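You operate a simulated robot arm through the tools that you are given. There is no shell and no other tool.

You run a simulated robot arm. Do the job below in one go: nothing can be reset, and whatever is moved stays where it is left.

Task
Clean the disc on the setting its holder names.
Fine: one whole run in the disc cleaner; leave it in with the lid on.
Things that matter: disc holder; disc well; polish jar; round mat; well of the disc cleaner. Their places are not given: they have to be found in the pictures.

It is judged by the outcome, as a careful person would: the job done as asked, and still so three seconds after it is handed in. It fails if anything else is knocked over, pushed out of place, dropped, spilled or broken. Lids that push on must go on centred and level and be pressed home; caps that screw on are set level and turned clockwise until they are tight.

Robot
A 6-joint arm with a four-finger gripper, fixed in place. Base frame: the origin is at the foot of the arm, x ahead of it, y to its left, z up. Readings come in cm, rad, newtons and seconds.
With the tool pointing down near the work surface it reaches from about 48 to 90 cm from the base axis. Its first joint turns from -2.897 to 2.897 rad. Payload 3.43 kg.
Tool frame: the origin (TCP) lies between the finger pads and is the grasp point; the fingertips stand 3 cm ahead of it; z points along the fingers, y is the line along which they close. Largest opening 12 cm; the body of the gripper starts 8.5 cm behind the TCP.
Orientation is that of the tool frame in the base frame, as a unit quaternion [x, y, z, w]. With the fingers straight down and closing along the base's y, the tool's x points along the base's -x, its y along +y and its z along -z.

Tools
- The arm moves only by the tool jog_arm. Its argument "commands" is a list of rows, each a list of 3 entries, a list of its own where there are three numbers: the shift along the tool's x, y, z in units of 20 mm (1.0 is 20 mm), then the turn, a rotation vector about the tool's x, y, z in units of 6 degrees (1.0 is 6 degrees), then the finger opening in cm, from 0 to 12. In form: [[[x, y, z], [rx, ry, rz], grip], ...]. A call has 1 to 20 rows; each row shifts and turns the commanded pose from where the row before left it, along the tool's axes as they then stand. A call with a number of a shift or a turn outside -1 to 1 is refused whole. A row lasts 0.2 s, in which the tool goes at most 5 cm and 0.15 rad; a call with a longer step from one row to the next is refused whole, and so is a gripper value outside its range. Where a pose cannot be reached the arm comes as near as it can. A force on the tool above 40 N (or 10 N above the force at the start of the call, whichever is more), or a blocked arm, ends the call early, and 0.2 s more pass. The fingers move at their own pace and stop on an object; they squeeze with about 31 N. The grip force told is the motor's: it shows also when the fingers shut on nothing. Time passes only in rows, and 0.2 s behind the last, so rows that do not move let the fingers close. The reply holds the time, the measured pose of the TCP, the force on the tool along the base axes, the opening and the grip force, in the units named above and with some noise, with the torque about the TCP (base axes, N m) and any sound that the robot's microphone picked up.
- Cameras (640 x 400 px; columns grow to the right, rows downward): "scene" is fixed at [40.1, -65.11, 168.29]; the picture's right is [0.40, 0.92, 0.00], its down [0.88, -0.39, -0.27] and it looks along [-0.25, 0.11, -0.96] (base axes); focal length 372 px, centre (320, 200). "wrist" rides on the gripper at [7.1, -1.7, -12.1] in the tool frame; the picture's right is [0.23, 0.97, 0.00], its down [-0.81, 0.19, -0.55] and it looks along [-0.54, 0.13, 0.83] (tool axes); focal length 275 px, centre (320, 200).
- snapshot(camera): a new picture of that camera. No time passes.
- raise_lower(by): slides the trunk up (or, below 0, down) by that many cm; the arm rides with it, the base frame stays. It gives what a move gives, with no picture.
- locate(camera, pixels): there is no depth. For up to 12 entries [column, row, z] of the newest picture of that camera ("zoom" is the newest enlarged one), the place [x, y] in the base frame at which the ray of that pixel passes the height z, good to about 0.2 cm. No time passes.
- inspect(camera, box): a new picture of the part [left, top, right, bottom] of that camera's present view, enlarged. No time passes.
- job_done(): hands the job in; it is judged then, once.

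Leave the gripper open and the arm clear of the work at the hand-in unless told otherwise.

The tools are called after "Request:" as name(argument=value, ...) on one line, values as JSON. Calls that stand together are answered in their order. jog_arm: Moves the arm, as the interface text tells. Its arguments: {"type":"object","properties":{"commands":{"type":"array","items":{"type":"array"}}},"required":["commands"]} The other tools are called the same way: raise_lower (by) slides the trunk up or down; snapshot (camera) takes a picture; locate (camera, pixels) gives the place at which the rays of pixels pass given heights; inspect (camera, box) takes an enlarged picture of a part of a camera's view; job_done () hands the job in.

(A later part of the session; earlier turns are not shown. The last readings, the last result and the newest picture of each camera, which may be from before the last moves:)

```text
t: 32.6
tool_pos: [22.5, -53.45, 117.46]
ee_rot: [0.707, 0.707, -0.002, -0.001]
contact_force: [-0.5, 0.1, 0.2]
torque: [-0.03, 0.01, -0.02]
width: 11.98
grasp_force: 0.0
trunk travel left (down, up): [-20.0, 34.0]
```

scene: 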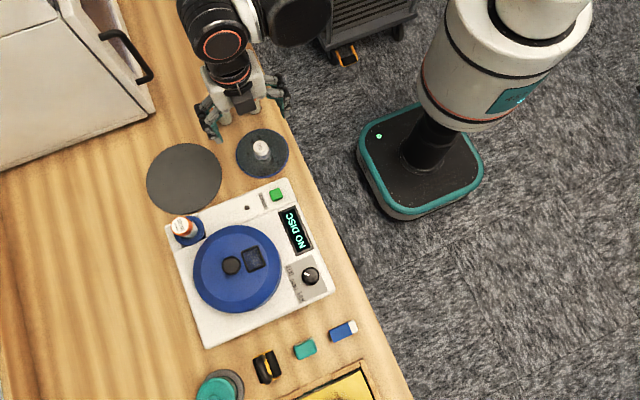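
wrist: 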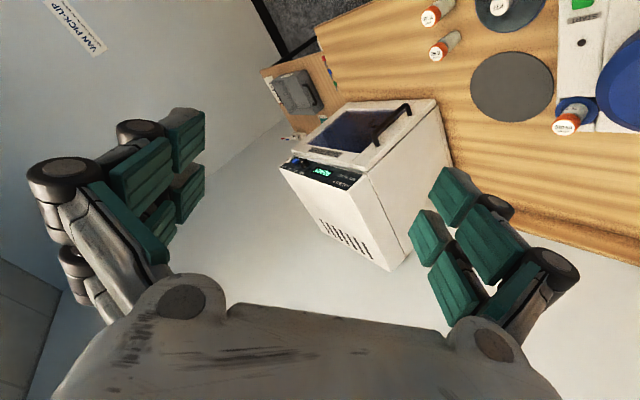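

The tool points straight down again. I'll move over the machine to about (27,-70,116) and look at the lid.

Request:
jog_arm(commands=[[[-1, 0.28, 0], [0, 0, 0], 12], [[-1, 0.28, 0], [0, 0, 0], 12], [[-1, 0.28, 0], [0, 0, 0], 12], [[-1, 0.28, 0], [0, 0, 0], 12], [[-1, 0.28, 0], [0, 0, 0], 12], [[-1, 0.28, 0], [0, 0, 0], 12], [[-1, 0.28, 0], [0, 0, 0], 12], [[-1, 0.28, 0], [0, 0, 0], 12]])

Request:
snapshot(camera="wrist")

Request:
snapshot(camera="scene")

```text
t: 34.4
tool_pos: [26.79, -69.28, 117.39]
ee_rot: [0.707, 0.708, -0.001, -0.002]
contact_force: [-0.2, -0.1, -0.5]
torque: [-0.02, 0.04, 0.0]
width: 12.01
grasp_force: 0.0
trunk travel left (down, up): [-20.0, 34.0]
```

```text
taken
```

wrist: 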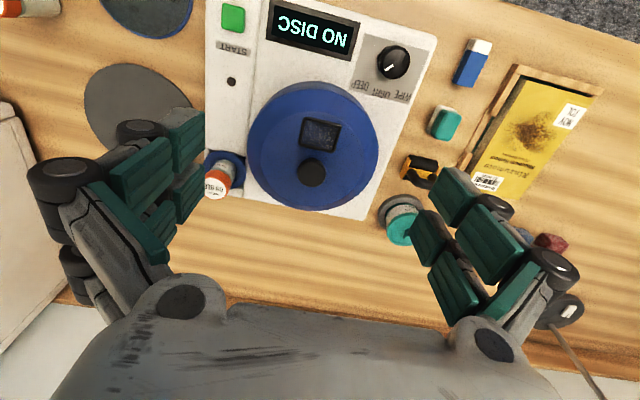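

```text
taken
```

scene: 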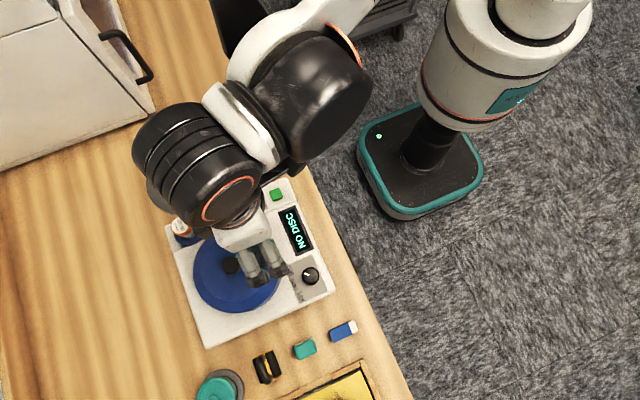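

Request:
inspect(camera="wrist", box=[195, 60, 455, 225])

Request:
locate(camera="wrist", pixels=[[311, 172, 101.5], [311, 172, 100], [232, 17, 94], [393, 62, 95], [216, 188, 98], [247, 145, 94], [378, 150, 94], [312, 82, 94], [231, 82, 93]])

```text
2.42 times, centred on (325, 142) of wrist
```

zoom: 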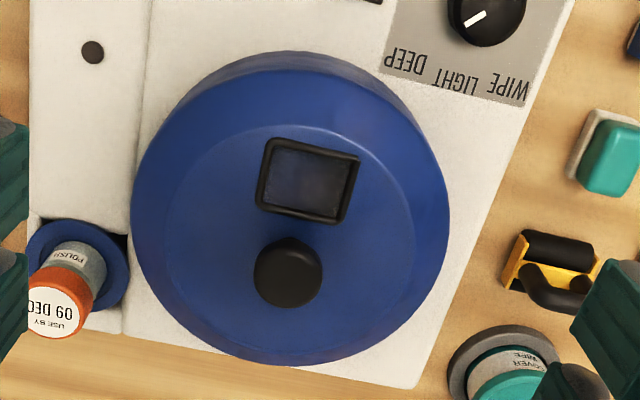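

```text
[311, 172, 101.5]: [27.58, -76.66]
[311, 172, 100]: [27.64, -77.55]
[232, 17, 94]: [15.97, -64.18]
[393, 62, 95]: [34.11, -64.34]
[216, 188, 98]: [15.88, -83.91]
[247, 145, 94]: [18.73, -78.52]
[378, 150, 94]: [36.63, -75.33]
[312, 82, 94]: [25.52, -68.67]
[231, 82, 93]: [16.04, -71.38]
```

Refined positions: lid knob (27.6,-76.7), dial (34.1,-64.4), START (16,-64.2). The dial points at DEEP and needs a 90° counter-clockwise turn, seen from above, to WIPE. I'll go above the dial.

Request:
jog_arm(commands=[[[0.6, 0.9, 0.5], [0, 0, 0], 8], [[0.6, 0.9, 0.5], [0, 0, 0], 6], [[0.6, 0.9, 1], [0, 0, 0], 6], [[0.65, 0.95, 1], [0, 0, 0], 6], [[0, 0, 1], [0, 0, 0], 6], [[0, 0, 1], [0, 0, 0], 6], [[0, 0, 1], [0, 0, 0], 6], [[0, 0, 1], [0, 0, 0], 6]])

Request:
snapshot(camera="wrist")

Request:
inspect(camera="wrist", box=[240, 110, 400, 210])

```text
t: 36.2
tool_pos: [34.06, -64.8, 103.39]
ee_rot: [0.707, 0.708, -0.002, -0.001]
contact_force: [-0.7, 0.2, 0.0]
torque: [-0.01, 0.03, -0.02]
width: 5.98
grasp_force: 0.0
trunk travel left (down, up): [-20.0, 34.0]
```

```text
taken
```

wrist: 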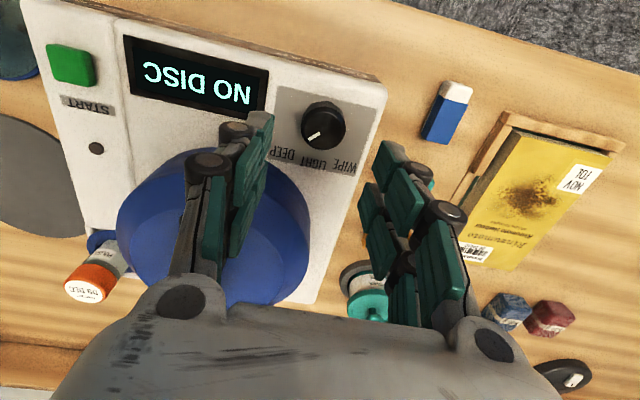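

```text
4.00 times, centred on (320, 160) of wrist
```

zoom: 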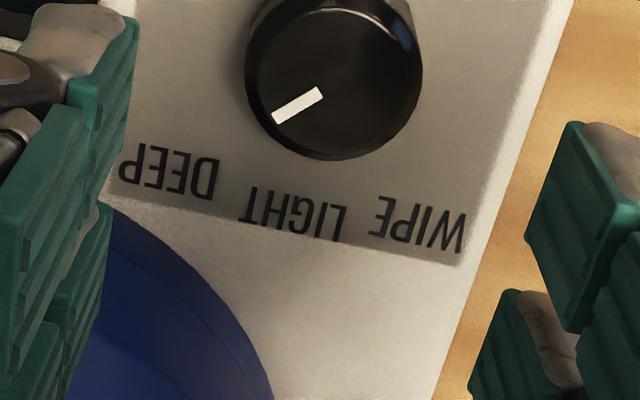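

The pointer is on DEEP. I'll check the dial's centre from this closer view.

Request:
locate(camera="wrist", pixels=[[323, 127, 95.3], [323, 127, 94.5], [301, 127, 95.3], [345, 127, 95.3], [323, 104, 95.3], [323, 150, 95.3], [320, 165, 93.5]])

Request:
inspect(camera="wrist", box=[270, 80, 370, 160])

```text
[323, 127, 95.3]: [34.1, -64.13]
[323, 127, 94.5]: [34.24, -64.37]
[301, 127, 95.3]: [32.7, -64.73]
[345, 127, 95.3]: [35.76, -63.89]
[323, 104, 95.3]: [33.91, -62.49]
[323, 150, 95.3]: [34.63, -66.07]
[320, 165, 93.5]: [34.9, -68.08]
```

```text
5.00 times, centred on (320, 120) of wrist
```

zoom: 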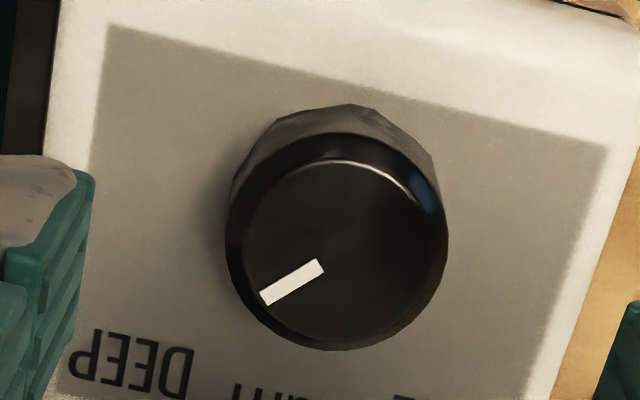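

The dial centre is (34.1,-64.2), top z≈95.3. I'll lower to TCP z≈97.3 (tips ≈94.3) around the dial with the fingers open 6.

Request:
jog_arm(commands=[[[0.3, 0, 0.5], [0, 0, 0], 6], [[0, 0, 0.7], [0, 0, 0], 6], [[0, 0, 0.7], [0, 0, 0], 6], [[0, 0, 0.6], [0, 0, 0], 6], [[0, 0, 0.55], [0, 0, 0], 6]])

Request:
inspect(camera="wrist", box=[220, 110, 420, 250])

```text
t: 37.4
tool_pos: [33.85, -64.03, 97.5]
ee_rot: [0.707, 0.707, -0.002, -0.001]
contact_force: [-0.6, 0.1, 0.6]
torque: [-0.02, 0.0, -0.01]
width: 6.01
grasp_force: 0.1
trunk travel left (down, up): [-20.0, 34.0]
```

```text
2.86 times, centred on (320, 180) of wrist
```

zoom: 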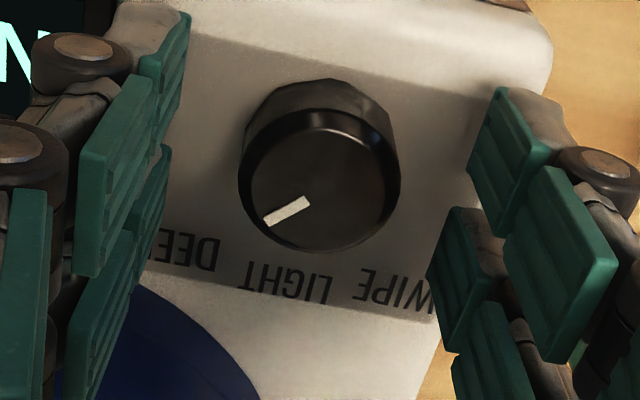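

The dial is centred between the fingers. I'll lower another 0.4 cm and close.

Request:
jog_arm(commands=[[[0, 0.05, 0.2], [0, 0, 0], 6], [[0, 0, 0], [0, 0, 0], 2], [[0, 0, 0], [0, 0, 0], 2], [[0, 0, 0], [0, 0, 0], 2], [[0, 0, 0], [0, 0, 0], 2]])

Request:
inspect(camera="wrist", box=[220, 110, 420, 250])

```text
t: 38.6
tool_pos: [34.21, -64.09, 97.0]
ee_rot: [0.707, 0.707, -0.001, -0.002]
contact_force: [0.0, -2.6, 0.6]
torque: [-0.48, 0.0, 0.04]
width: 3.25
grasp_force: 45.1
trunk travel left (down, up): [-20.0, 34.0]
```

```text
2.86 times, centred on (320, 180) of wrist
```

zoom: 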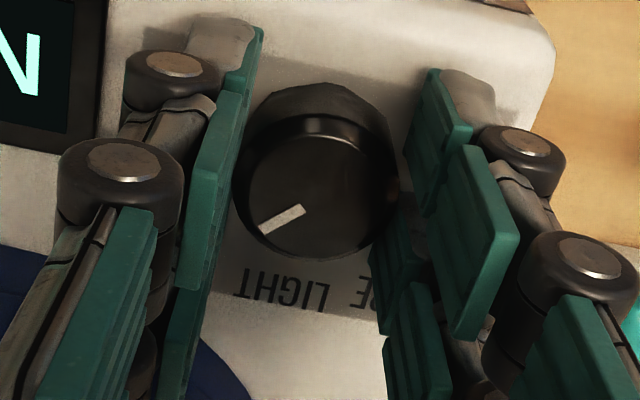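

The dial is gripped (3.25 cm). I'll turn it counter-clockwise by 90° (tool rz negative).

Request:
jog_arm(commands=[[[0, 0, 0], [0, 0, -1], 2], [[0, 0, 0], [0, 0, -1], 2], [[0, 0, 0], [0, 0, -1], 2], [[0, 0, 0], [0, 0, -1], 2], [[0, 0, 0], [0, 0, -1], 2], [[0, 0, 0], [0, 0, -1], 2], [[0, 0, 0], [0, 0, -1], 2], [[0, 0, 0], [0, 0, -1], 2], [[0, 0, 0], [0, 0, -1], 2], [[0, 0, 0], [0, 0, -1], 2], [[0, 0, 0], [0, 0, -1], 2], [[0, 0, 0], [0, 0, -1], 2], [[0, 0, 0], [0, 0, -1], 2], [[0, 0, 0], [0, 0, -1], 2], [[0, 0, 0], [0, 0, -1], 2]])

Request:
snapshot(camera="wrist")

Request:
inspect(camera="wrist", box=[220, 110, 420, 250])

```text
t: 40.5
tool_pos: [34.06, -64.14, 97.05]
ee_rot: [0.347, 0.938, -0.004, -0.002]
contact_force: [-10.2, -6.5, 10.8]
torque: [-0.4, 0.79, -0.08]
width: 3.23
grasp_force: 45.3
trunk travel left (down, up): [-20.0, 34.0]
stopped in row 9: the force on the tool passed its limit at 41 N (the readings are from after the stop); the commanded pose is now the measured one
```

```text
taken
```

wrist: 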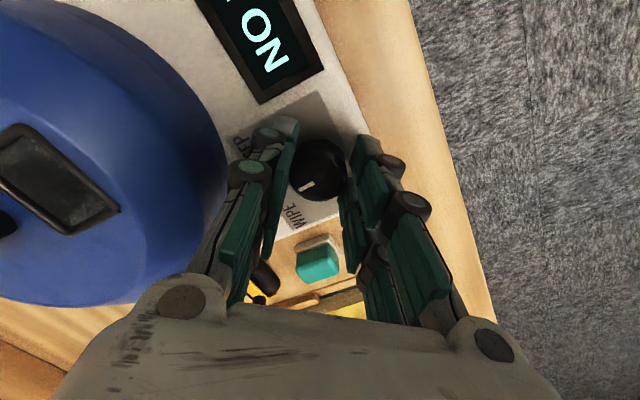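

```text
2.86 times, centred on (320, 180) of wrist
```

zoom: 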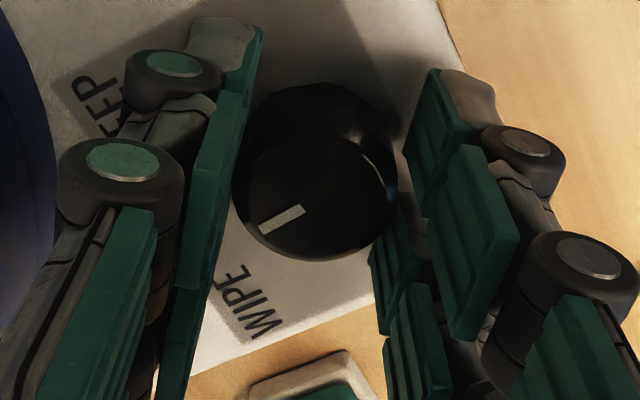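

The dial has turned about 50°, then a force stop came. The left finger may be near the lid, so I'll check the scene.

Request:
snapshot(camera="scene")

Request:
inspect(camera="scene", box=[180, 190, 350, 340])

Request:
inspect(camera="wrist", box=[170, 100, 300, 260])

```text
taken
```

scene: 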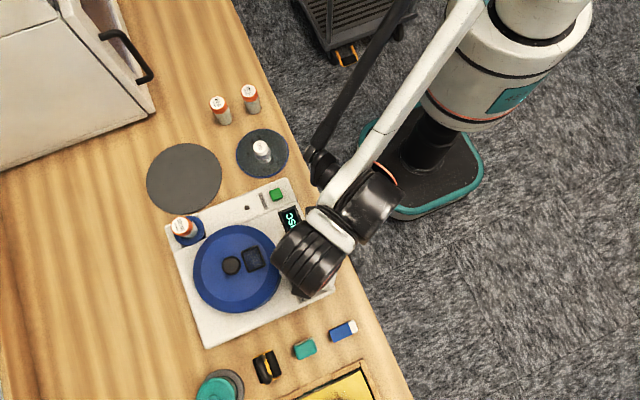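

```text
2.67 times, centred on (265, 265) of scene
```

zoom: 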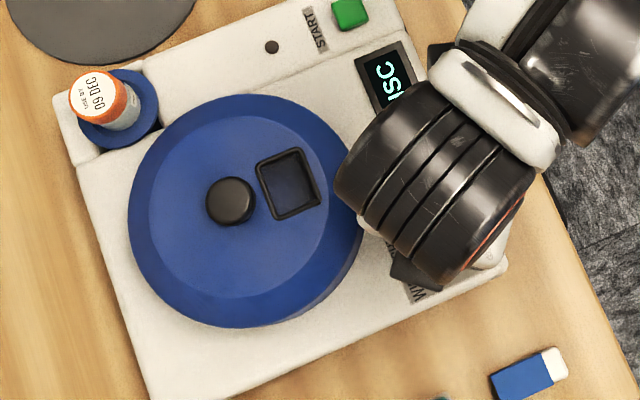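

```text
2.50 times, centred on (235, 180) of wrist
```

zoom: 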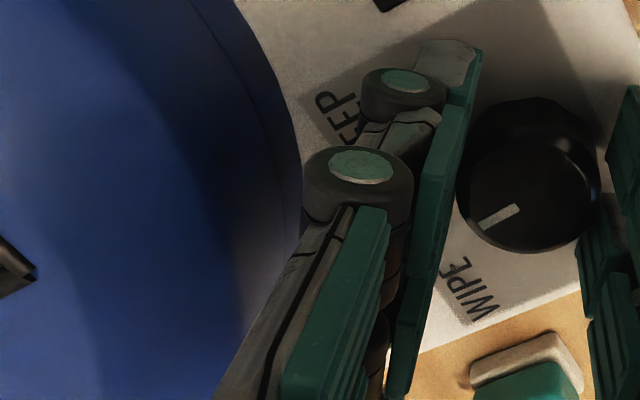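

The lid hasn't moved, but the left knuckle is right next to it. I'll open only slightly while shifting away from the lid, then lift off and check the pointer.

Request:
jog_arm(commands=[[[0, 0.06, 0], [0, 0, 0], 3.6], [[0, 0.06, 0], [0, 0, 0], 3.8], [[0, 0, 0], [0, 0, 0], 3.8], [[0, 0, -0.5], [0, 0, 0], 3.8], [[0, 0, -1], [0, 0, 0], 3.8], [[0, 0, -1], [0, 0, 0], 3.8], [[0, 0, -1], [0, 0, 0], 4], [[0, 0, -0.7], [0, 0, 0], 6]])

Request:
snapshot(camera="wrist")

Request:
inspect(camera="wrist", box=[240, 60, 400, 170])

```text
t: 42.3
tool_pos: [34.56, -63.74, 105.34]
ee_rot: [0.346, 0.938, -0.002, -0.001]
contact_force: [0.5, 0.3, 0.6]
torque: [0.0, 0.01, 0.0]
width: 6.0
grasp_force: 0.0
trunk travel left (down, up): [-20.0, 34.0]
```

```text
taken
```

wrist: 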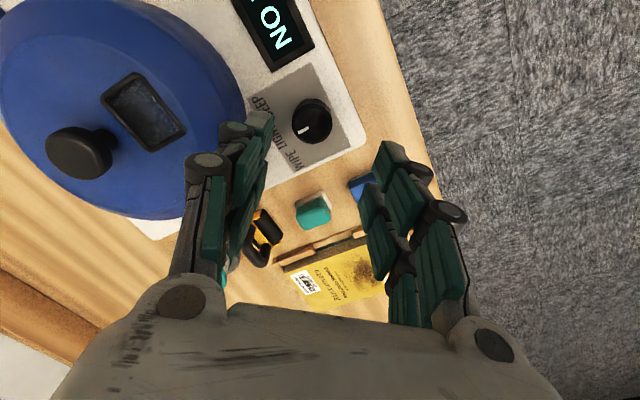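

```text
3.64 times, centred on (320, 115) of wrist
```

zoom: 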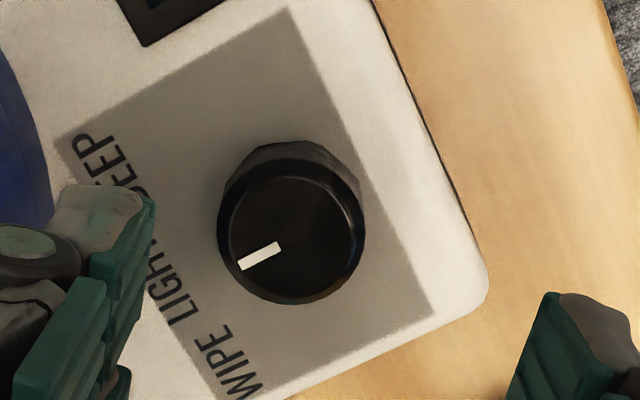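

The pointer is now exactly on LIGHT, so 45° remains. I'll swing the gripper so its fingers keep clear of the lid on the second turn (finger axis from about -65° to -18°).

Request:
jog_arm(commands=[[[0, 0, 0], [0, 0, 1], 6], [[0, 0, 0], [0, 0, 1], 6], [[0, 0, 0], [0, 0, 1], 6], [[0, 0, 0], [0, 0, 1], 6], [[0, 0, 0], [0, 0, 1], 6], [[0, 0, 0], [0, 0, 1], 6], [[0, 0, 0], [0, 0, 1], 6], [[0, 0, 0], [0, 0, 1], 6], [[0, 0, 0], [0, 0, 1], 6], [[0, 0, 0], [0, 0, 1], 6], [[0, 0, 0], [0, 0, 1], 6], [[0, 0, 0], [0, 0, 1], 6], [[0, 0, 0], [0, 0, 1], 6], [[0, 0, 0], [0, 0, 1], 6], [[0, 0, 0], [0, 0, 1], 6], [[0, 0, 0], [0, 0, 1], 6], [[0, 0, 0], [0, 0, 1], 6], [[0, 0, 0], [0, 0, 1], 6], [[0, 0, 0], [0, 0, 1], 6]])

Request:
snapshot(camera="wrist")

```text
t: 46.3
tool_pos: [34.33, -64.02, 105.38]
ee_rot: [0.976, 0.22, -0.003, 0.0]
contact_force: [0.1, 0.4, 0.1]
torque: [0.02, -0.02, 0.0]
width: 6.0
grasp_force: 0.1
trunk travel left (down, up): [-20.0, 34.0]
```

```text
taken
```

wrist: 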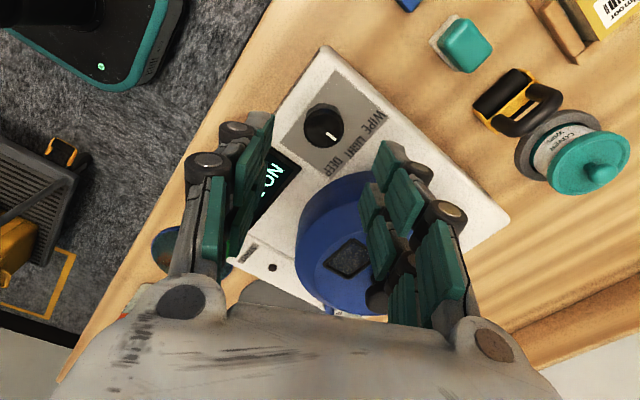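

The pose is right. I'll descend onto the dial and close.

Request:
jog_arm(commands=[[[-0.1, 0, 1], [0, 0, 0], 6], [[0, 0, 1], [0, 0, 0], 6], [[0, 0, 1], [0, 0, 0], 6], [[0, 0, 0.8], [0, 0, 0], 6], [[0, 0, 0.35], [0, 0, 0], 6], [[0, 0, 0], [0, 0, 0], 2], [[0, 0, 0], [0, 0, 0], 2], [[0, 0, 0], [0, 0, 0], 2], [[0, 0, 0], [0, 0, 0], 2]])

Request:
inspect(camera="wrist", box=[220, 110, 420, 250])

```text
t: 48.3
tool_pos: [34.29, -64.23, 96.95]
ee_rot: [0.976, 0.22, -0.002, 0.002]
contact_force: [8.2, -26.8, 9.1]
torque: [-0.84, -0.49, 0.03]
width: 3.6
grasp_force: 14.2
trunk travel left (down, up): [-20.0, 34.0]
```

```text
2.86 times, centred on (320, 180) of wrist
```

zoom: 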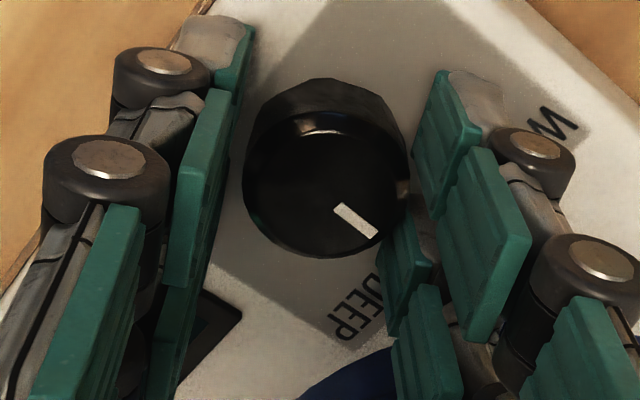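

The right finger touched first, with the dial about 0.2 cm off centre. I'll shift the tool 0.2 cm along +y and let the fingers close fully.

Request:
jog_arm(commands=[[[0, 0.05, 0], [0, 0, 0], 2], [[0, 0.06, 0], [0, 0, 0], 2], [[0, 0, 0], [0, 0, 0], 2], [[0, 0, 0], [0, 0, 0], 2]])

```text
t: 49.3
tool_pos: [34.37, -64.38, 96.93]
ee_rot: [0.975, 0.22, -0.003, 0.001]
contact_force: [6.8, -22.0, 6.6]
torque: [-0.82, 0.02, 0.01]
width: 3.34
grasp_force: 11.8
trunk travel left (down, up): [-20.0, 34.0]
```

Request:
jog_arm(commands=[[[0, 0.06, 0], [0, 0, 0], 2], [[0, 0.04, 0], [0, 0, 0], 2], [[0, 0, 0], [0, 0, 0], 2], [[0, 0, 0], [0, 0, 0], 2]])

Request:
inspect(camera="wrist", box=[220, 110, 420, 250])

```text
t: 50.3
tool_pos: [34.27, -64.32, 96.96]
ee_rot: [0.976, 0.22, -0.003, 0.0]
contact_force: [0.4, -11.1, -0.2]
torque: [-0.27, 0.07, 0.03]
width: 3.19
grasp_force: 45.2
trunk travel left (down, up): [-20.0, 34.0]
```

```text
2.86 times, centred on (320, 180) of wrist
```

zoom: 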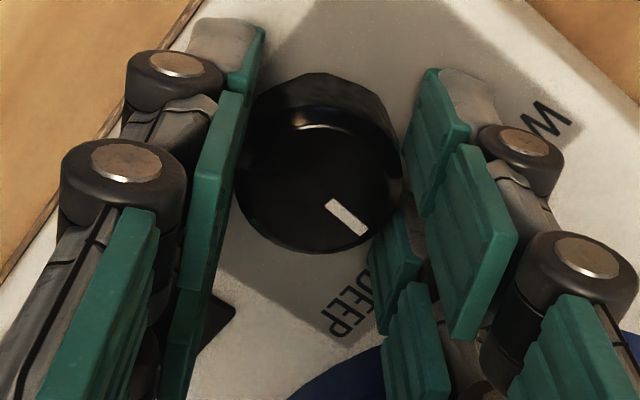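

Now it is gripped fully (45 N). I'll turn the remaining 45° counter-clockwise.

Request:
jog_arm(commands=[[[0, 0, 0], [0, 0, -0.8], 2], [[0, 0, 0], [0, 0, -0.8], 2], [[0, 0, 0], [0, 0, -0.8], 2], [[0, 0, 0], [0, 0, -0.8], 2], [[0, 0, 0], [0, 0, -0.8], 2], [[0, 0, 0], [0, 0, -0.8], 2], [[0, 0, 0], [0, 0, -0.8], 2], [[0, 0, 0], [0, 0, -0.8], 2], [[0, 0, 0], [0, 0, -0.8], 2], [[0, 0, 0], [0, 0, -0.4], 2], [[0, 0, 0], [0, 0, 0], 2]])

Request:
inspect(camera="wrist", box=[220, 110, 420, 250])

```text
t: 52.7
tool_pos: [34.23, -64.33, 97.09]
ee_rot: [0.814, 0.581, -0.003, 0.0]
contact_force: [-22.0, 15.1, -22.4]
torque: [0.24, 0.6, 0.03]
width: 3.15
grasp_force: 44.9
trunk travel left (down, up): [-20.0, 34.0]
```

```text
2.86 times, centred on (320, 180) of wrist
```

zoom: 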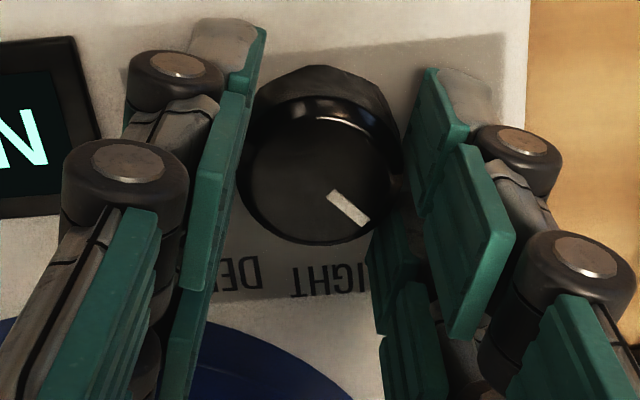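

The pointer is at the WIPE side. I'll release, lift and check.

Request:
jog_arm(commands=[[[0, 0, 0], [0, 0, 0], 4], [[0, 0, 0], [0, 0, 0], 5], [[0, 0, -0.5], [0, 0, 0], 5], [[0, 0, -1], [0, 0, 0], 5], [[0, 0, -1], [0, 0, 0], 6], [[0, 0, -1], [0, 0, 0], 6], [[0, 0, -1], [0, 0, 0], 6]])

Request:
snapshot(camera="wrist")

Request:
inspect(camera="wrist", box=[240, 50, 400, 170])

Request:
snapshot(camera="scene")

```text
t: 54.3
tool_pos: [34.36, -64.41, 106.21]
ee_rot: [0.814, 0.581, -0.003, -0.001]
contact_force: [-0.8, 0.3, 0.3]
torque: [0.03, -0.03, 0.0]
width: 6.01
grasp_force: 0.1
trunk travel left (down, up): [-20.0, 34.0]
```

```text
taken
```

wrist: 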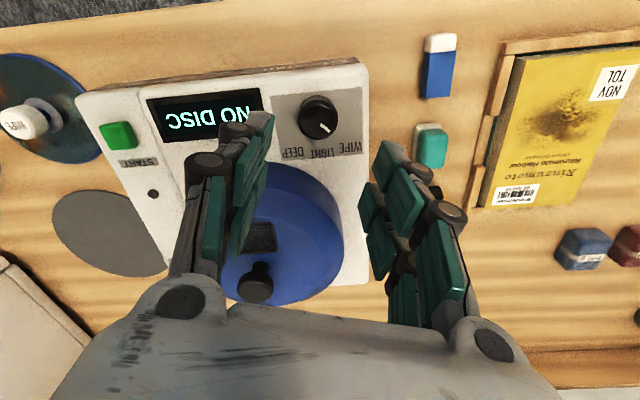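

```text
3.33 times, centred on (320, 110) of wrist
```

zoom: 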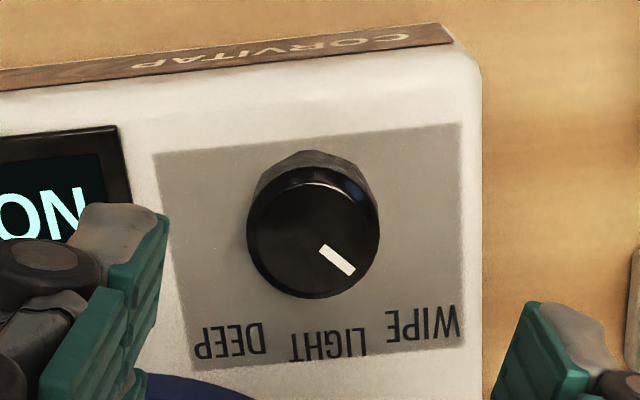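

```text
taken
```

scene: 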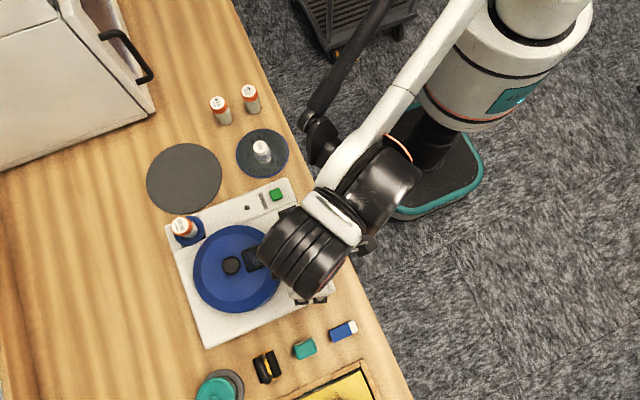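

The dial is on WIPE and nothing else has moved. Next is the lid, and for that I need the mat centre and table height. I'll triangulate the mat centre (scene (184,178), wrist (110,234)) and the eraser.

Request:
locate(camera="scene", pixels=[[184, 178, 82], [184, 178, 84], [184, 178, 86], [184, 178, 88], [354, 321, 84], [354, 321, 88], [222, 178, 84], [146, 178, 84], [184, 144, 84], [184, 213, 84], [228, 122, 84], [257, 112, 84]])

Request:
locate(camera="wrist", pixels=[[110, 234, 82], [110, 234, 84], [110, 234, 86], [110, 234, 88], [455, 36, 84], [455, 36, 88], [254, 280, 101.5], [316, 116, 95.3]])

Request:
inspect(camera="wrist", box=[0, 40, 180, 290])

Request:
inspect(camera="scene", box=[320, 310, 370, 350])

```text
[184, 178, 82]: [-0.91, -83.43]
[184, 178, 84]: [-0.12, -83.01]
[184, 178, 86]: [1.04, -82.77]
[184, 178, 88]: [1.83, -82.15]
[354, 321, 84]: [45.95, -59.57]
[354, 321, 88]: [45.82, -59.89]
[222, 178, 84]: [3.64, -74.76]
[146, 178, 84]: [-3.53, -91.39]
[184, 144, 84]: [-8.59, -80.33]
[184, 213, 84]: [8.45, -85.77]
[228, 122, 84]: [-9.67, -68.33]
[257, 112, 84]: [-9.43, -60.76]
```

```text
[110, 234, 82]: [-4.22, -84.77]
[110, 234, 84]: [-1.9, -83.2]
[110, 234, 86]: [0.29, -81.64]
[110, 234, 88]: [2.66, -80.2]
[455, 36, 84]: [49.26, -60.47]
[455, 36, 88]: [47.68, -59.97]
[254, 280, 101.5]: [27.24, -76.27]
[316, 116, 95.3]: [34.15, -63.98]
```

```text
1.60 times, centred on (90, 165) of wrist
```

zoom: 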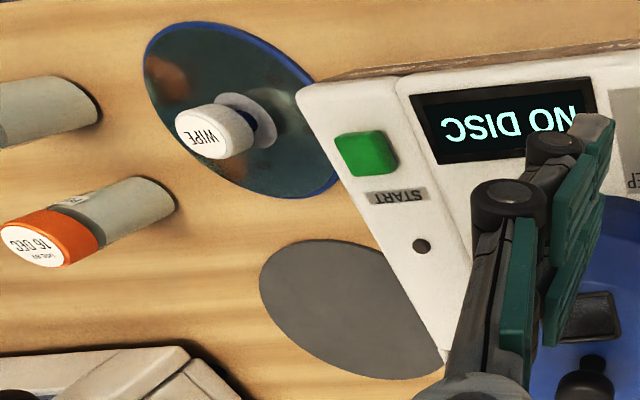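

```text
10.00 times, centred on (345, 330) of scene
```

zoom: 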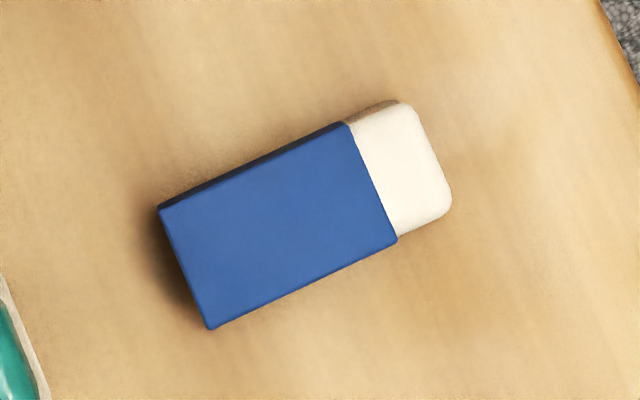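

The table is at z≈84.3 and the mat centre at about (0,-83). I'll rise 2 cm, then go over the lid knob at (27.5,-76.7).

Request:
jog_arm(commands=[[[0, 0, -1], [0, 0, 0], 6], [[-0.99, -0.18, 0], [0, 0, 0], 6], [[-0.99, -0.18, 0], [0, 0, 0], 6], [[-0.99, -0.18, 0], [0, 0, 0], 6], [[-0.99, -0.18, 0], [0, 0, 0], 6], [[-0.99, -0.18, 0], [0, 0, 0], 6], [[-0.99, -0.18, 0], [0, 0, 0], 6], [[-0.99, -0.18, 0], [0, 0, 0], 6]])

Request:
snapshot(camera="wrist")

Request:
locate(camera="scene", pixels=[[155, 112, 84], [155, 112, 100], [140, 85, 110], [287, 180, 93.5], [166, 228, 93.5], [204, 347, 93.5]])

```text
t: 56.1
tool_pos: [27.48, -76.9, 108.02]
ee_rot: [0.815, 0.58, -0.002, -0.001]
contact_force: [0.0, -0.5, -0.1]
torque: [0.0, -0.01, 0.02]
width: 6.01
grasp_force: 0.1
trunk travel left (down, up): [-20.0, 34.0]
```

```text
taken
```

wrist: 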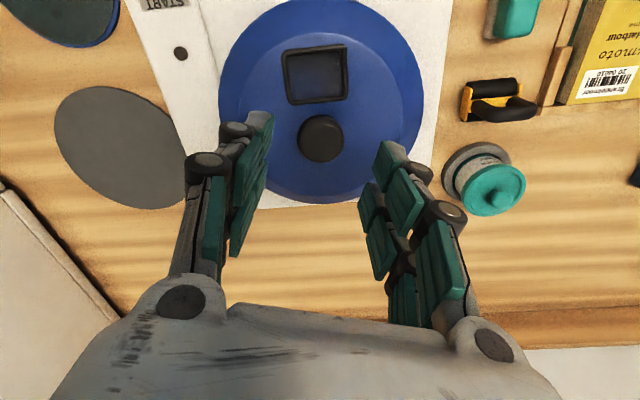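

```text
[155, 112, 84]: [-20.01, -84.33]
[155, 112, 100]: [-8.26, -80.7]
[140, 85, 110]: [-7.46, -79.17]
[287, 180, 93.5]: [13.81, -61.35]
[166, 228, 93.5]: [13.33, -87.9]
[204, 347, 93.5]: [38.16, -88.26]
```

Request:
inspect(camera="wrist", box=[210, 30, 430, 220])

Request:
locate(camera="wrist", pixels=[[321, 138, 101.7], [321, 138, 101], [299, 138, 101.5], [343, 138, 101.5], [130, 148, 84.3]])

```text
2.11 times, centred on (320, 125) of wrist
```

zoom: 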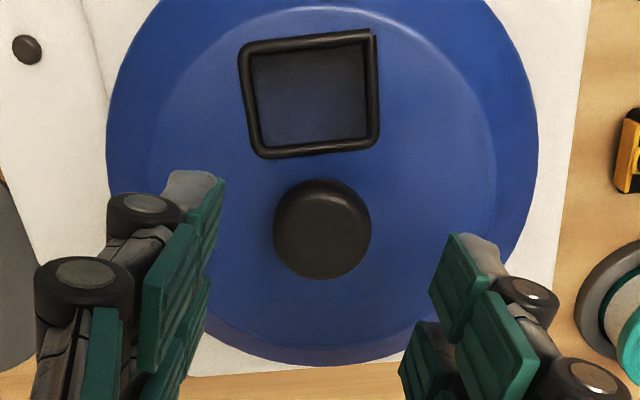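

```text
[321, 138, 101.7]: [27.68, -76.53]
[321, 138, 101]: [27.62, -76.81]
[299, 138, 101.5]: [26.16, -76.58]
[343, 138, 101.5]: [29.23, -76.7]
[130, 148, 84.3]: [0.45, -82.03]
```

The knob is at (27.65,-76.65). I'll descend to TCP z≈102.5 and look at the clearance.

Request:
jog_arm(commands=[[[0.14, 0.03, 0.7], [0, 0, 0], 6], [[0, 0, 0.7], [0, 0, 0], 6], [[0, 0, 0.7], [0, 0, 0], 6], [[0, 0, 0.6], [0, 0, 0], 6]])

Request:
inspect(camera="wrist", box=[210, 90, 430, 250])

```text
t: 57.1
tool_pos: [27.76, -76.42, 102.8]
ee_rot: [0.813, 0.582, -0.003, 0.0]
contact_force: [0.7, 0.3, 1.1]
torque: [0.02, 0.02, -0.01]
width: 5.97
grasp_force: 0.1
trunk travel left (down, up): [-20.0, 34.0]
```

```text
2.50 times, centred on (320, 170) of wrist
```

zoom: 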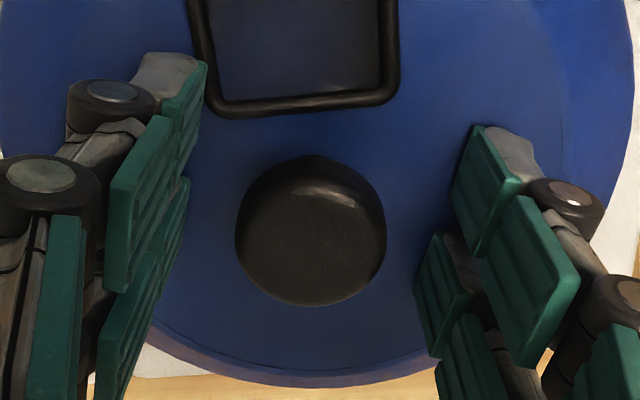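

I'll lower 0.3 cm and close on the knob.

Request:
jog_arm(commands=[[[0, 0, 0.15], [0, 0, 0], 6], [[0, 0, 0], [0, 0, 0], 2], [[0, 0, 0], [0, 0, 0], 2], [[0, 0, 0], [0, 0, 0], 2], [[0, 0, 0], [0, 0, 0], 2]])

Request:
inspect(camera="wrist", box=[210, 90, 430, 250])

```text
t: 58.3
tool_pos: [27.64, -76.18, 102.73]
ee_rot: [0.814, 0.581, -0.004, 0.002]
contact_force: [-1.7, 0.7, 40.3]
torque: [0.31, -0.1, 0.05]
width: 2.92
grasp_force: 30.7
trunk travel left (down, up): [-20.0, 34.0]
```

```text
2.50 times, centred on (320, 170) of wrist
```

zoom: 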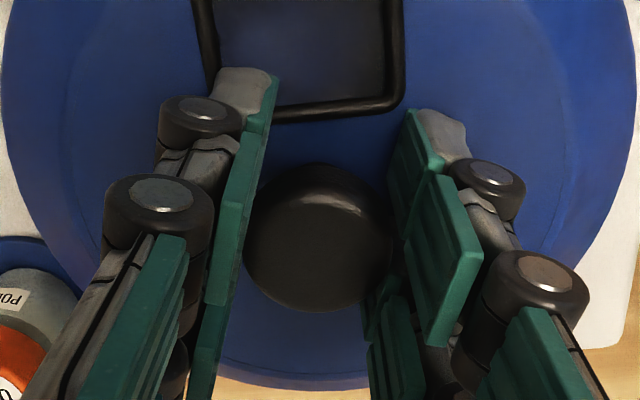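

The lid knob is gripped (2.92 cm) with some downward press. I'll lift slowly.

Request:
jog_arm(commands=[[[0, 0, -0.15], [0, 0, 0], 1], [[0, 0, -0.15], [0, 0, 0], 1], [[0, 0, -0.2], [0, 0, 0], 1], [[0, 0, -0.3], [0, 0, 0], 1], [[0, 0, -0.3], [0, 0, 0], 1]])

Request:
snapshot(camera="scene")

Request:
inspect(camera="wrist", box=[170, 0, 470, 250])

```text
t: 59.5
tool_pos: [27.72, -76.45, 104.6]
ee_rot: [0.814, 0.581, -0.003, 0.0]
contact_force: [-0.1, -0.6, -1.1]
torque: [-0.03, 0.02, 0.0]
width: 2.89
grasp_force: 30.8
trunk travel left (down, up): [-20.0, 34.0]
heard: snap
```

```text
taken
```

scene: 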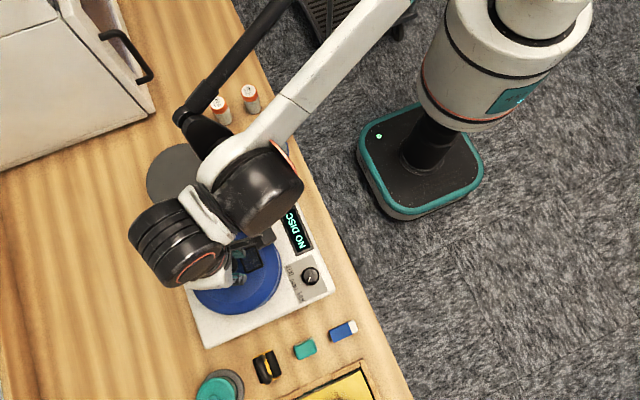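

```text
1.60 times, centred on (320, 125) of wrist
```

zoom: 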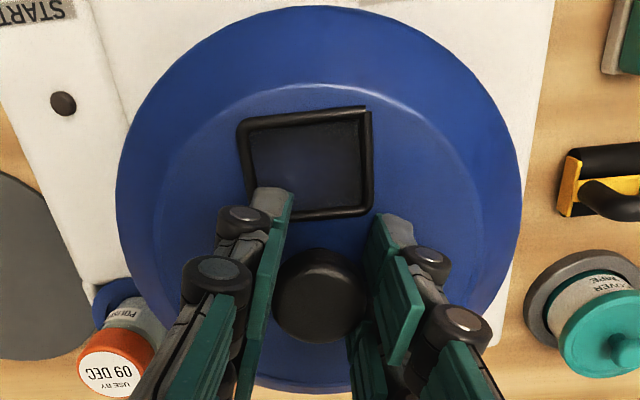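

A "snap" was heard and the lid is off its seat and held. I'll raise it 8 cm, then take a picture before traversing.

Request:
jog_arm(commands=[[[0, 0, -0.5], [0, 0, 0], 1], [[0, 0, -0.8], [0, 0, 0], 1], [[0, 0, -0.9], [0, 0, 0], 1], [[0, 0, -0.9], [0, 0, 0], 1], [[0, 0, -0.9], [0, 0, 0], 1], [[0, 0, -0.5], [0, 0, 0], 1]])

Request:
snapshot(camera="wrist")

Request:
snapshot(camera="scene")

```text
t: 60.9
tool_pos: [27.76, -76.51, 113.6]
ee_rot: [0.814, 0.581, -0.003, 0.0]
contact_force: [-0.1, 0.6, -0.9]
torque: [-0.01, -0.01, 0.01]
width: 2.92
grasp_force: 31.0
trunk travel left (down, up): [-20.0, 34.0]
```

```text
taken
```

wrist: 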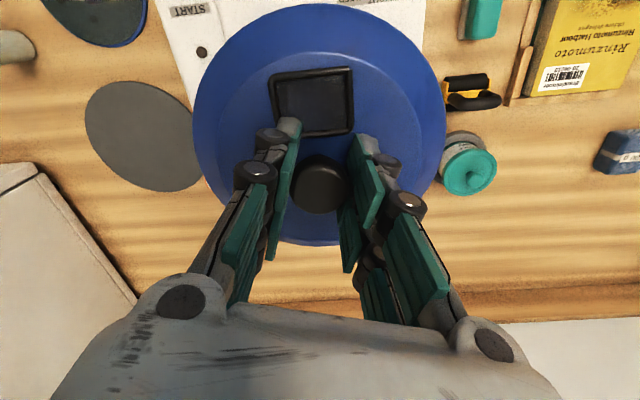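

```text
taken
```

scene: 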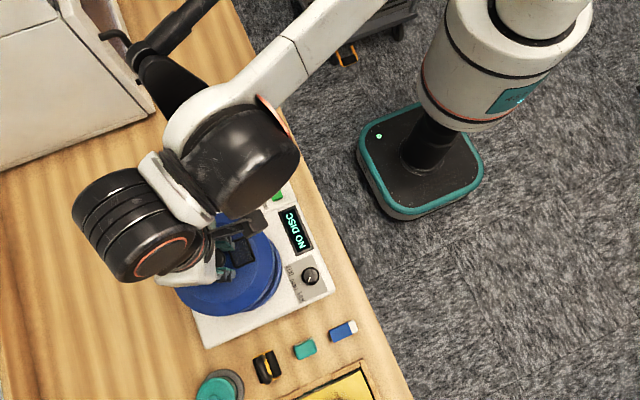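

The lid is level and clear. I'll measure the mat centre once more and carry the lid over.

Request:
locate(camera="wrist", pixels=[[140, 137, 84.3], [87, 125, 84.3], [190, 160, 84.3], [115, 83, 84.3], [160, 190, 84.3]])

Request:
jog_arm(commands=[[[-0.55, -0.88, 0], [0, 0, 0], 1], [[-0.55, -0.88, 0], [0, 0, 0], 1], [[-0.55, -0.88, 0], [0, 0, 0], 1], [[-0.55, -0.88, 0], [0, 0, 0], 1], [[-0.55, -0.88, 0], [0, 0, 0], 1], [[-0.55, -0.88, 0], [0, 0, 0], 1], [[-0.55, -0.88, 0], [0, 0, 0], 1]])

Request:
snapshot(camera="scene")

```text
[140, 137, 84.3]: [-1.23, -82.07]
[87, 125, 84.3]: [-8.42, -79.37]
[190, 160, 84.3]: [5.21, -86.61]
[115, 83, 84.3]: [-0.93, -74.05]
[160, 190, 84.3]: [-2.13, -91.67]
```

```text
t: 62.5
tool_pos: [13.36, -79.68, 113.58]
ee_rot: [0.814, 0.581, -0.003, -0.001]
contact_force: [-0.1, 0.4, -1.2]
torque: [0.02, -0.02, 0.0]
width: 2.89
grasp_force: 30.7
trunk travel left (down, up): [-20.0, 34.0]
```

```text
taken
```

scene: 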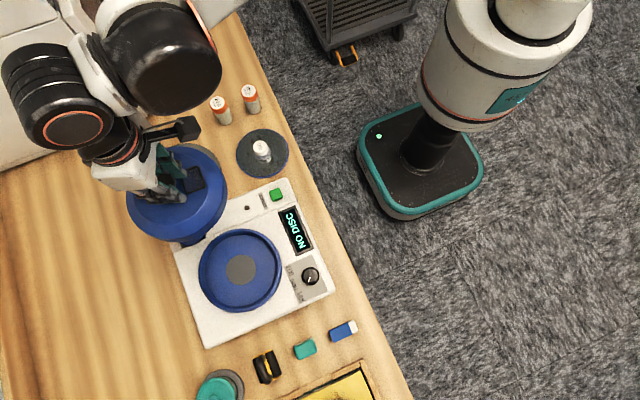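

The well is now open. I'll continue the other half of the way to the mat.

Request:
jog_arm(commands=[[[-0.55, -0.88, 0], [0, 0, 0], 1], [[-0.55, -0.88, 0], [0, 0, 0], 1], [[-0.55, -0.88, 0], [0, 0, 0], 1], [[-0.55, -0.88, 0], [0, 0, 0], 1], [[-0.55, -0.88, 0], [0, 0, 0], 1], [[-0.55, -0.88, 0], [0, 0, 0], 1], [[-0.55, -0.88, 0], [0, 0, 0], 1]])

Request:
snapshot(camera="scene")

Request:
snapshot(camera="wrist")

Request:
inspect(camera="scene", box=[160, 170, 350, 350])

```text
t: 64.1
tool_pos: [-0.8, -82.73, 113.74]
ee_rot: [0.814, 0.581, -0.003, 0.0]
contact_force: [-1.0, 0.3, -1.2]
torque: [-0.02, -0.01, -0.01]
width: 2.91
grasp_force: 31.0
trunk travel left (down, up): [-20.0, 34.0]
```

```text
taken
```

scene: 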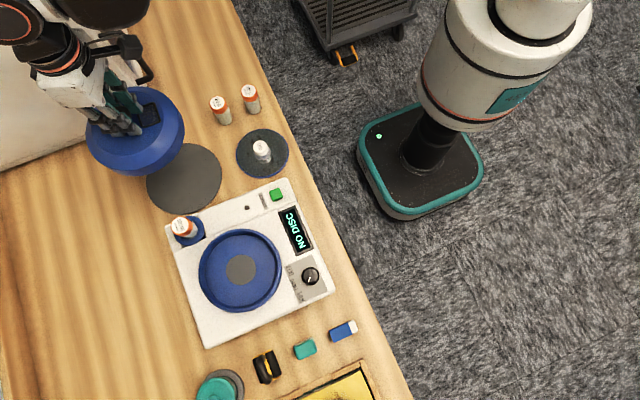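

```text
taken
```

wrist: 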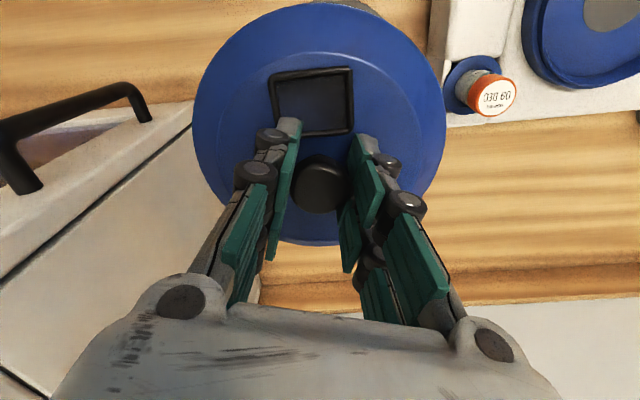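

```text
2.22 times, centred on (255, 260) of scene
```

zoom: 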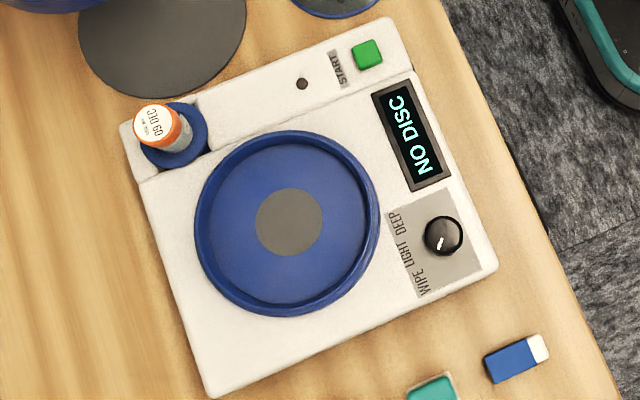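

Before lowering, I'll check the sanitiser and its handle for clearance by triangulating the handle's near end: wrist (145,118), scene (137,82).

Request:
locate(camera="wrist", pixels=[[145, 118, 90], [145, 118, 100], [145, 118, 110], [192, 100, 84.3], [192, 100, 100], [440, 130, 93]])

Request:
locate(camera="scene", pixels=[[137, 82, 90], [137, 82, 100], [137, 82, 110], [153, 75, 100], [155, 112, 90], [155, 112, 95]])

Request:
inspect(camera="wrist", box=[0, 50, 260, 280])

Request:
inspect(camera="scene", box=[0, 0, 220, 180])

```text
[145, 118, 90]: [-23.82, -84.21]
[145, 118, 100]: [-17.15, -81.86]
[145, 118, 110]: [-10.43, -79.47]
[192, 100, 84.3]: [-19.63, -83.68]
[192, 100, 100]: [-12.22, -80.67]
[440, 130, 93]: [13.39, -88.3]
```

```text
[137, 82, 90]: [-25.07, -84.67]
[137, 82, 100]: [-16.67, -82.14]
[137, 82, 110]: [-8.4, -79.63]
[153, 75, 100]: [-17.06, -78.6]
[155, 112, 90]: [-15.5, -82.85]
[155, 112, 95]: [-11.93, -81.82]
```

```text
1.74 times, centred on (130, 165) of wrist
```

zoom: 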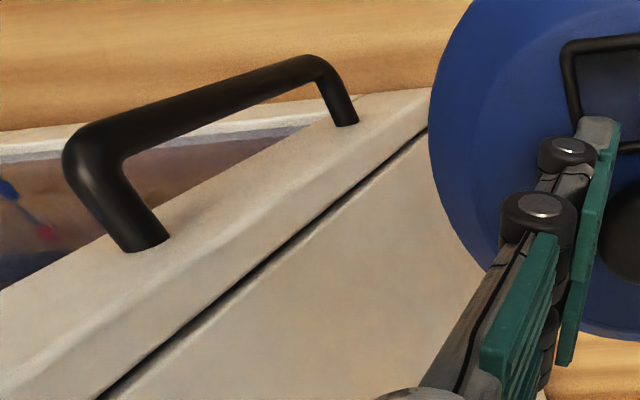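

```text
2.22 times, centred on (110, 90) of scene
```

zoom: 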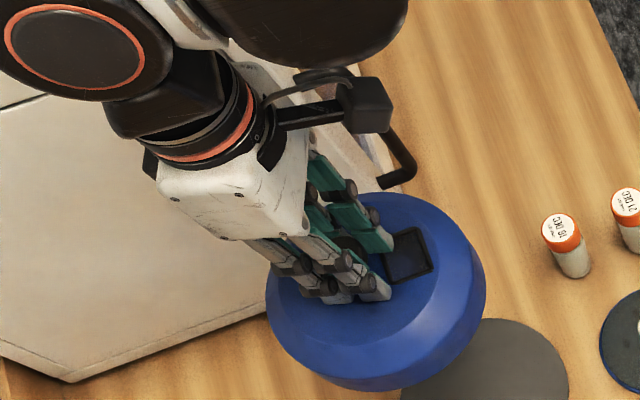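

The handle is at about x=-17 and z≈99, so the lid edge at x≈-9 has clearance. I'll lower the lid towards the mat, quickly at first.

Request:
jog_arm(commands=[[[0, 0, 0.8], [0, 0, 0], 1], [[0, 0, 1], [0, 0, 0], 1], [[0, 0, 1], [0, 0, 0], 1], [[0, 0, 1], [0, 0, 0], 1], [[0, 0, 1], [0, 0, 0], 1], [[0, 0, 1], [0, 0, 0], 1], [[0, 0, 1], [0, 0, 0], 1], [[0, 0, 1], [0, 0, 0], 1], [[0, 0, 0.7], [0, 0, 0], 1]])

Request:
snapshot(camera="scene")

Request:
snapshot(camera="wrist")

```text
t: 66.1
tool_pos: [-0.81, -82.83, 96.77]
ee_rot: [0.814, 0.582, -0.003, -0.001]
contact_force: [0.0, -0.4, -0.3]
torque: [-0.02, -0.01, 0.0]
width: 2.89
grasp_force: 30.5
trunk travel left (down, up): [-20.0, 34.0]
```

```text
taken
```

scene: 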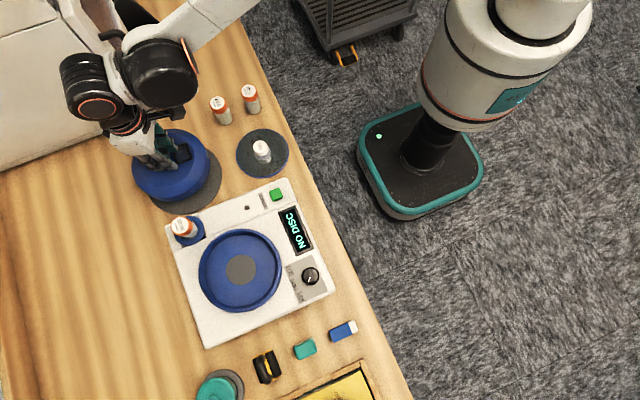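

```text
taken
```

wrist: 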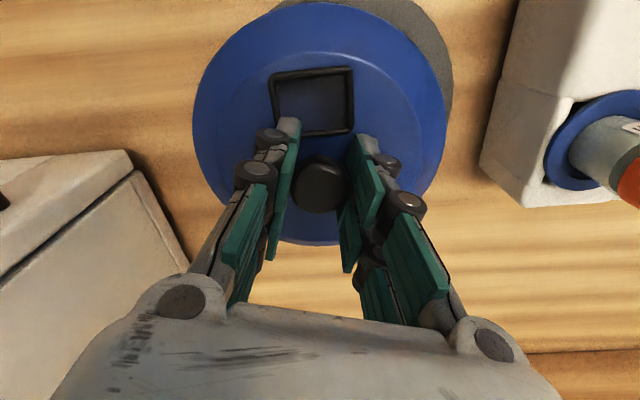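

Mat is slightly to +x of the lid. I'll nudge +0.5 cm in x and keep lowering gently.

Request:
jog_arm(commands=[[[0.08, 0.22, 0.3], [0, 0, 0], 1], [[0, 0, 0.3], [0, 0, 0], 1], [[0, 0, 0.2], [0, 0, 0], 1], [[0, 0, 0.2], [0, 0, 0], 1], [[0, 0, 0.1], [0, 0, 0], 1], [[0, 0, 0.1], [0, 0, 0], 1]])

Request:
snapshot(camera="wrist")

```text
t: 67.5
tool_pos: [-0.45, -83.01, 94.32]
ee_rot: [0.814, 0.581, -0.002, -0.001]
contact_force: [-0.4, 0.6, -0.2]
torque: [0.01, 0.02, -0.01]
width: 2.88
grasp_force: 31.2
trunk travel left (down, up): [-20.0, 34.0]
```

```text
taken
```

wrist: 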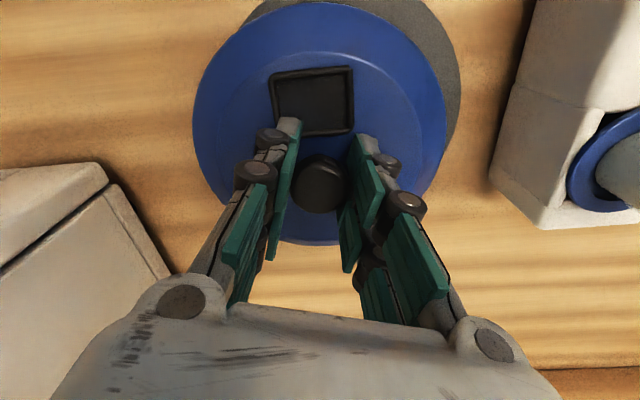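

Request:
locate(camera="wrist", pixels=[[461, 85, 84.4], [455, 40, 84.4], [440, 15, 84.4], [446, 100, 86]])

Request:
inspect(camera="scene", box=[120, 110, 240, 220])

```text
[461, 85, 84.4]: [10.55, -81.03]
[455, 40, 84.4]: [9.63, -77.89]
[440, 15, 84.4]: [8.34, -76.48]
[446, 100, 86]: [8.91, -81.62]
```

```text
3.64 times, centred on (180, 165) of scene
```

zoom: 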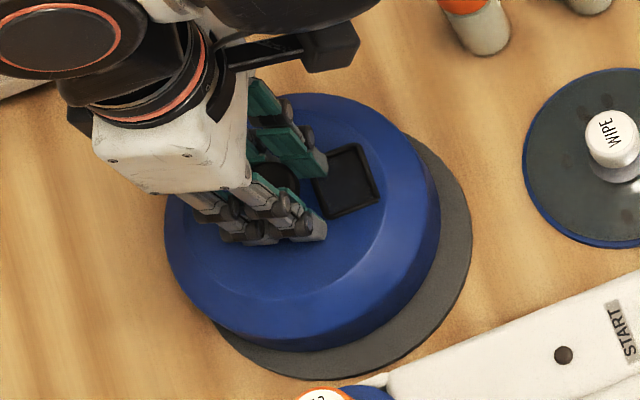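

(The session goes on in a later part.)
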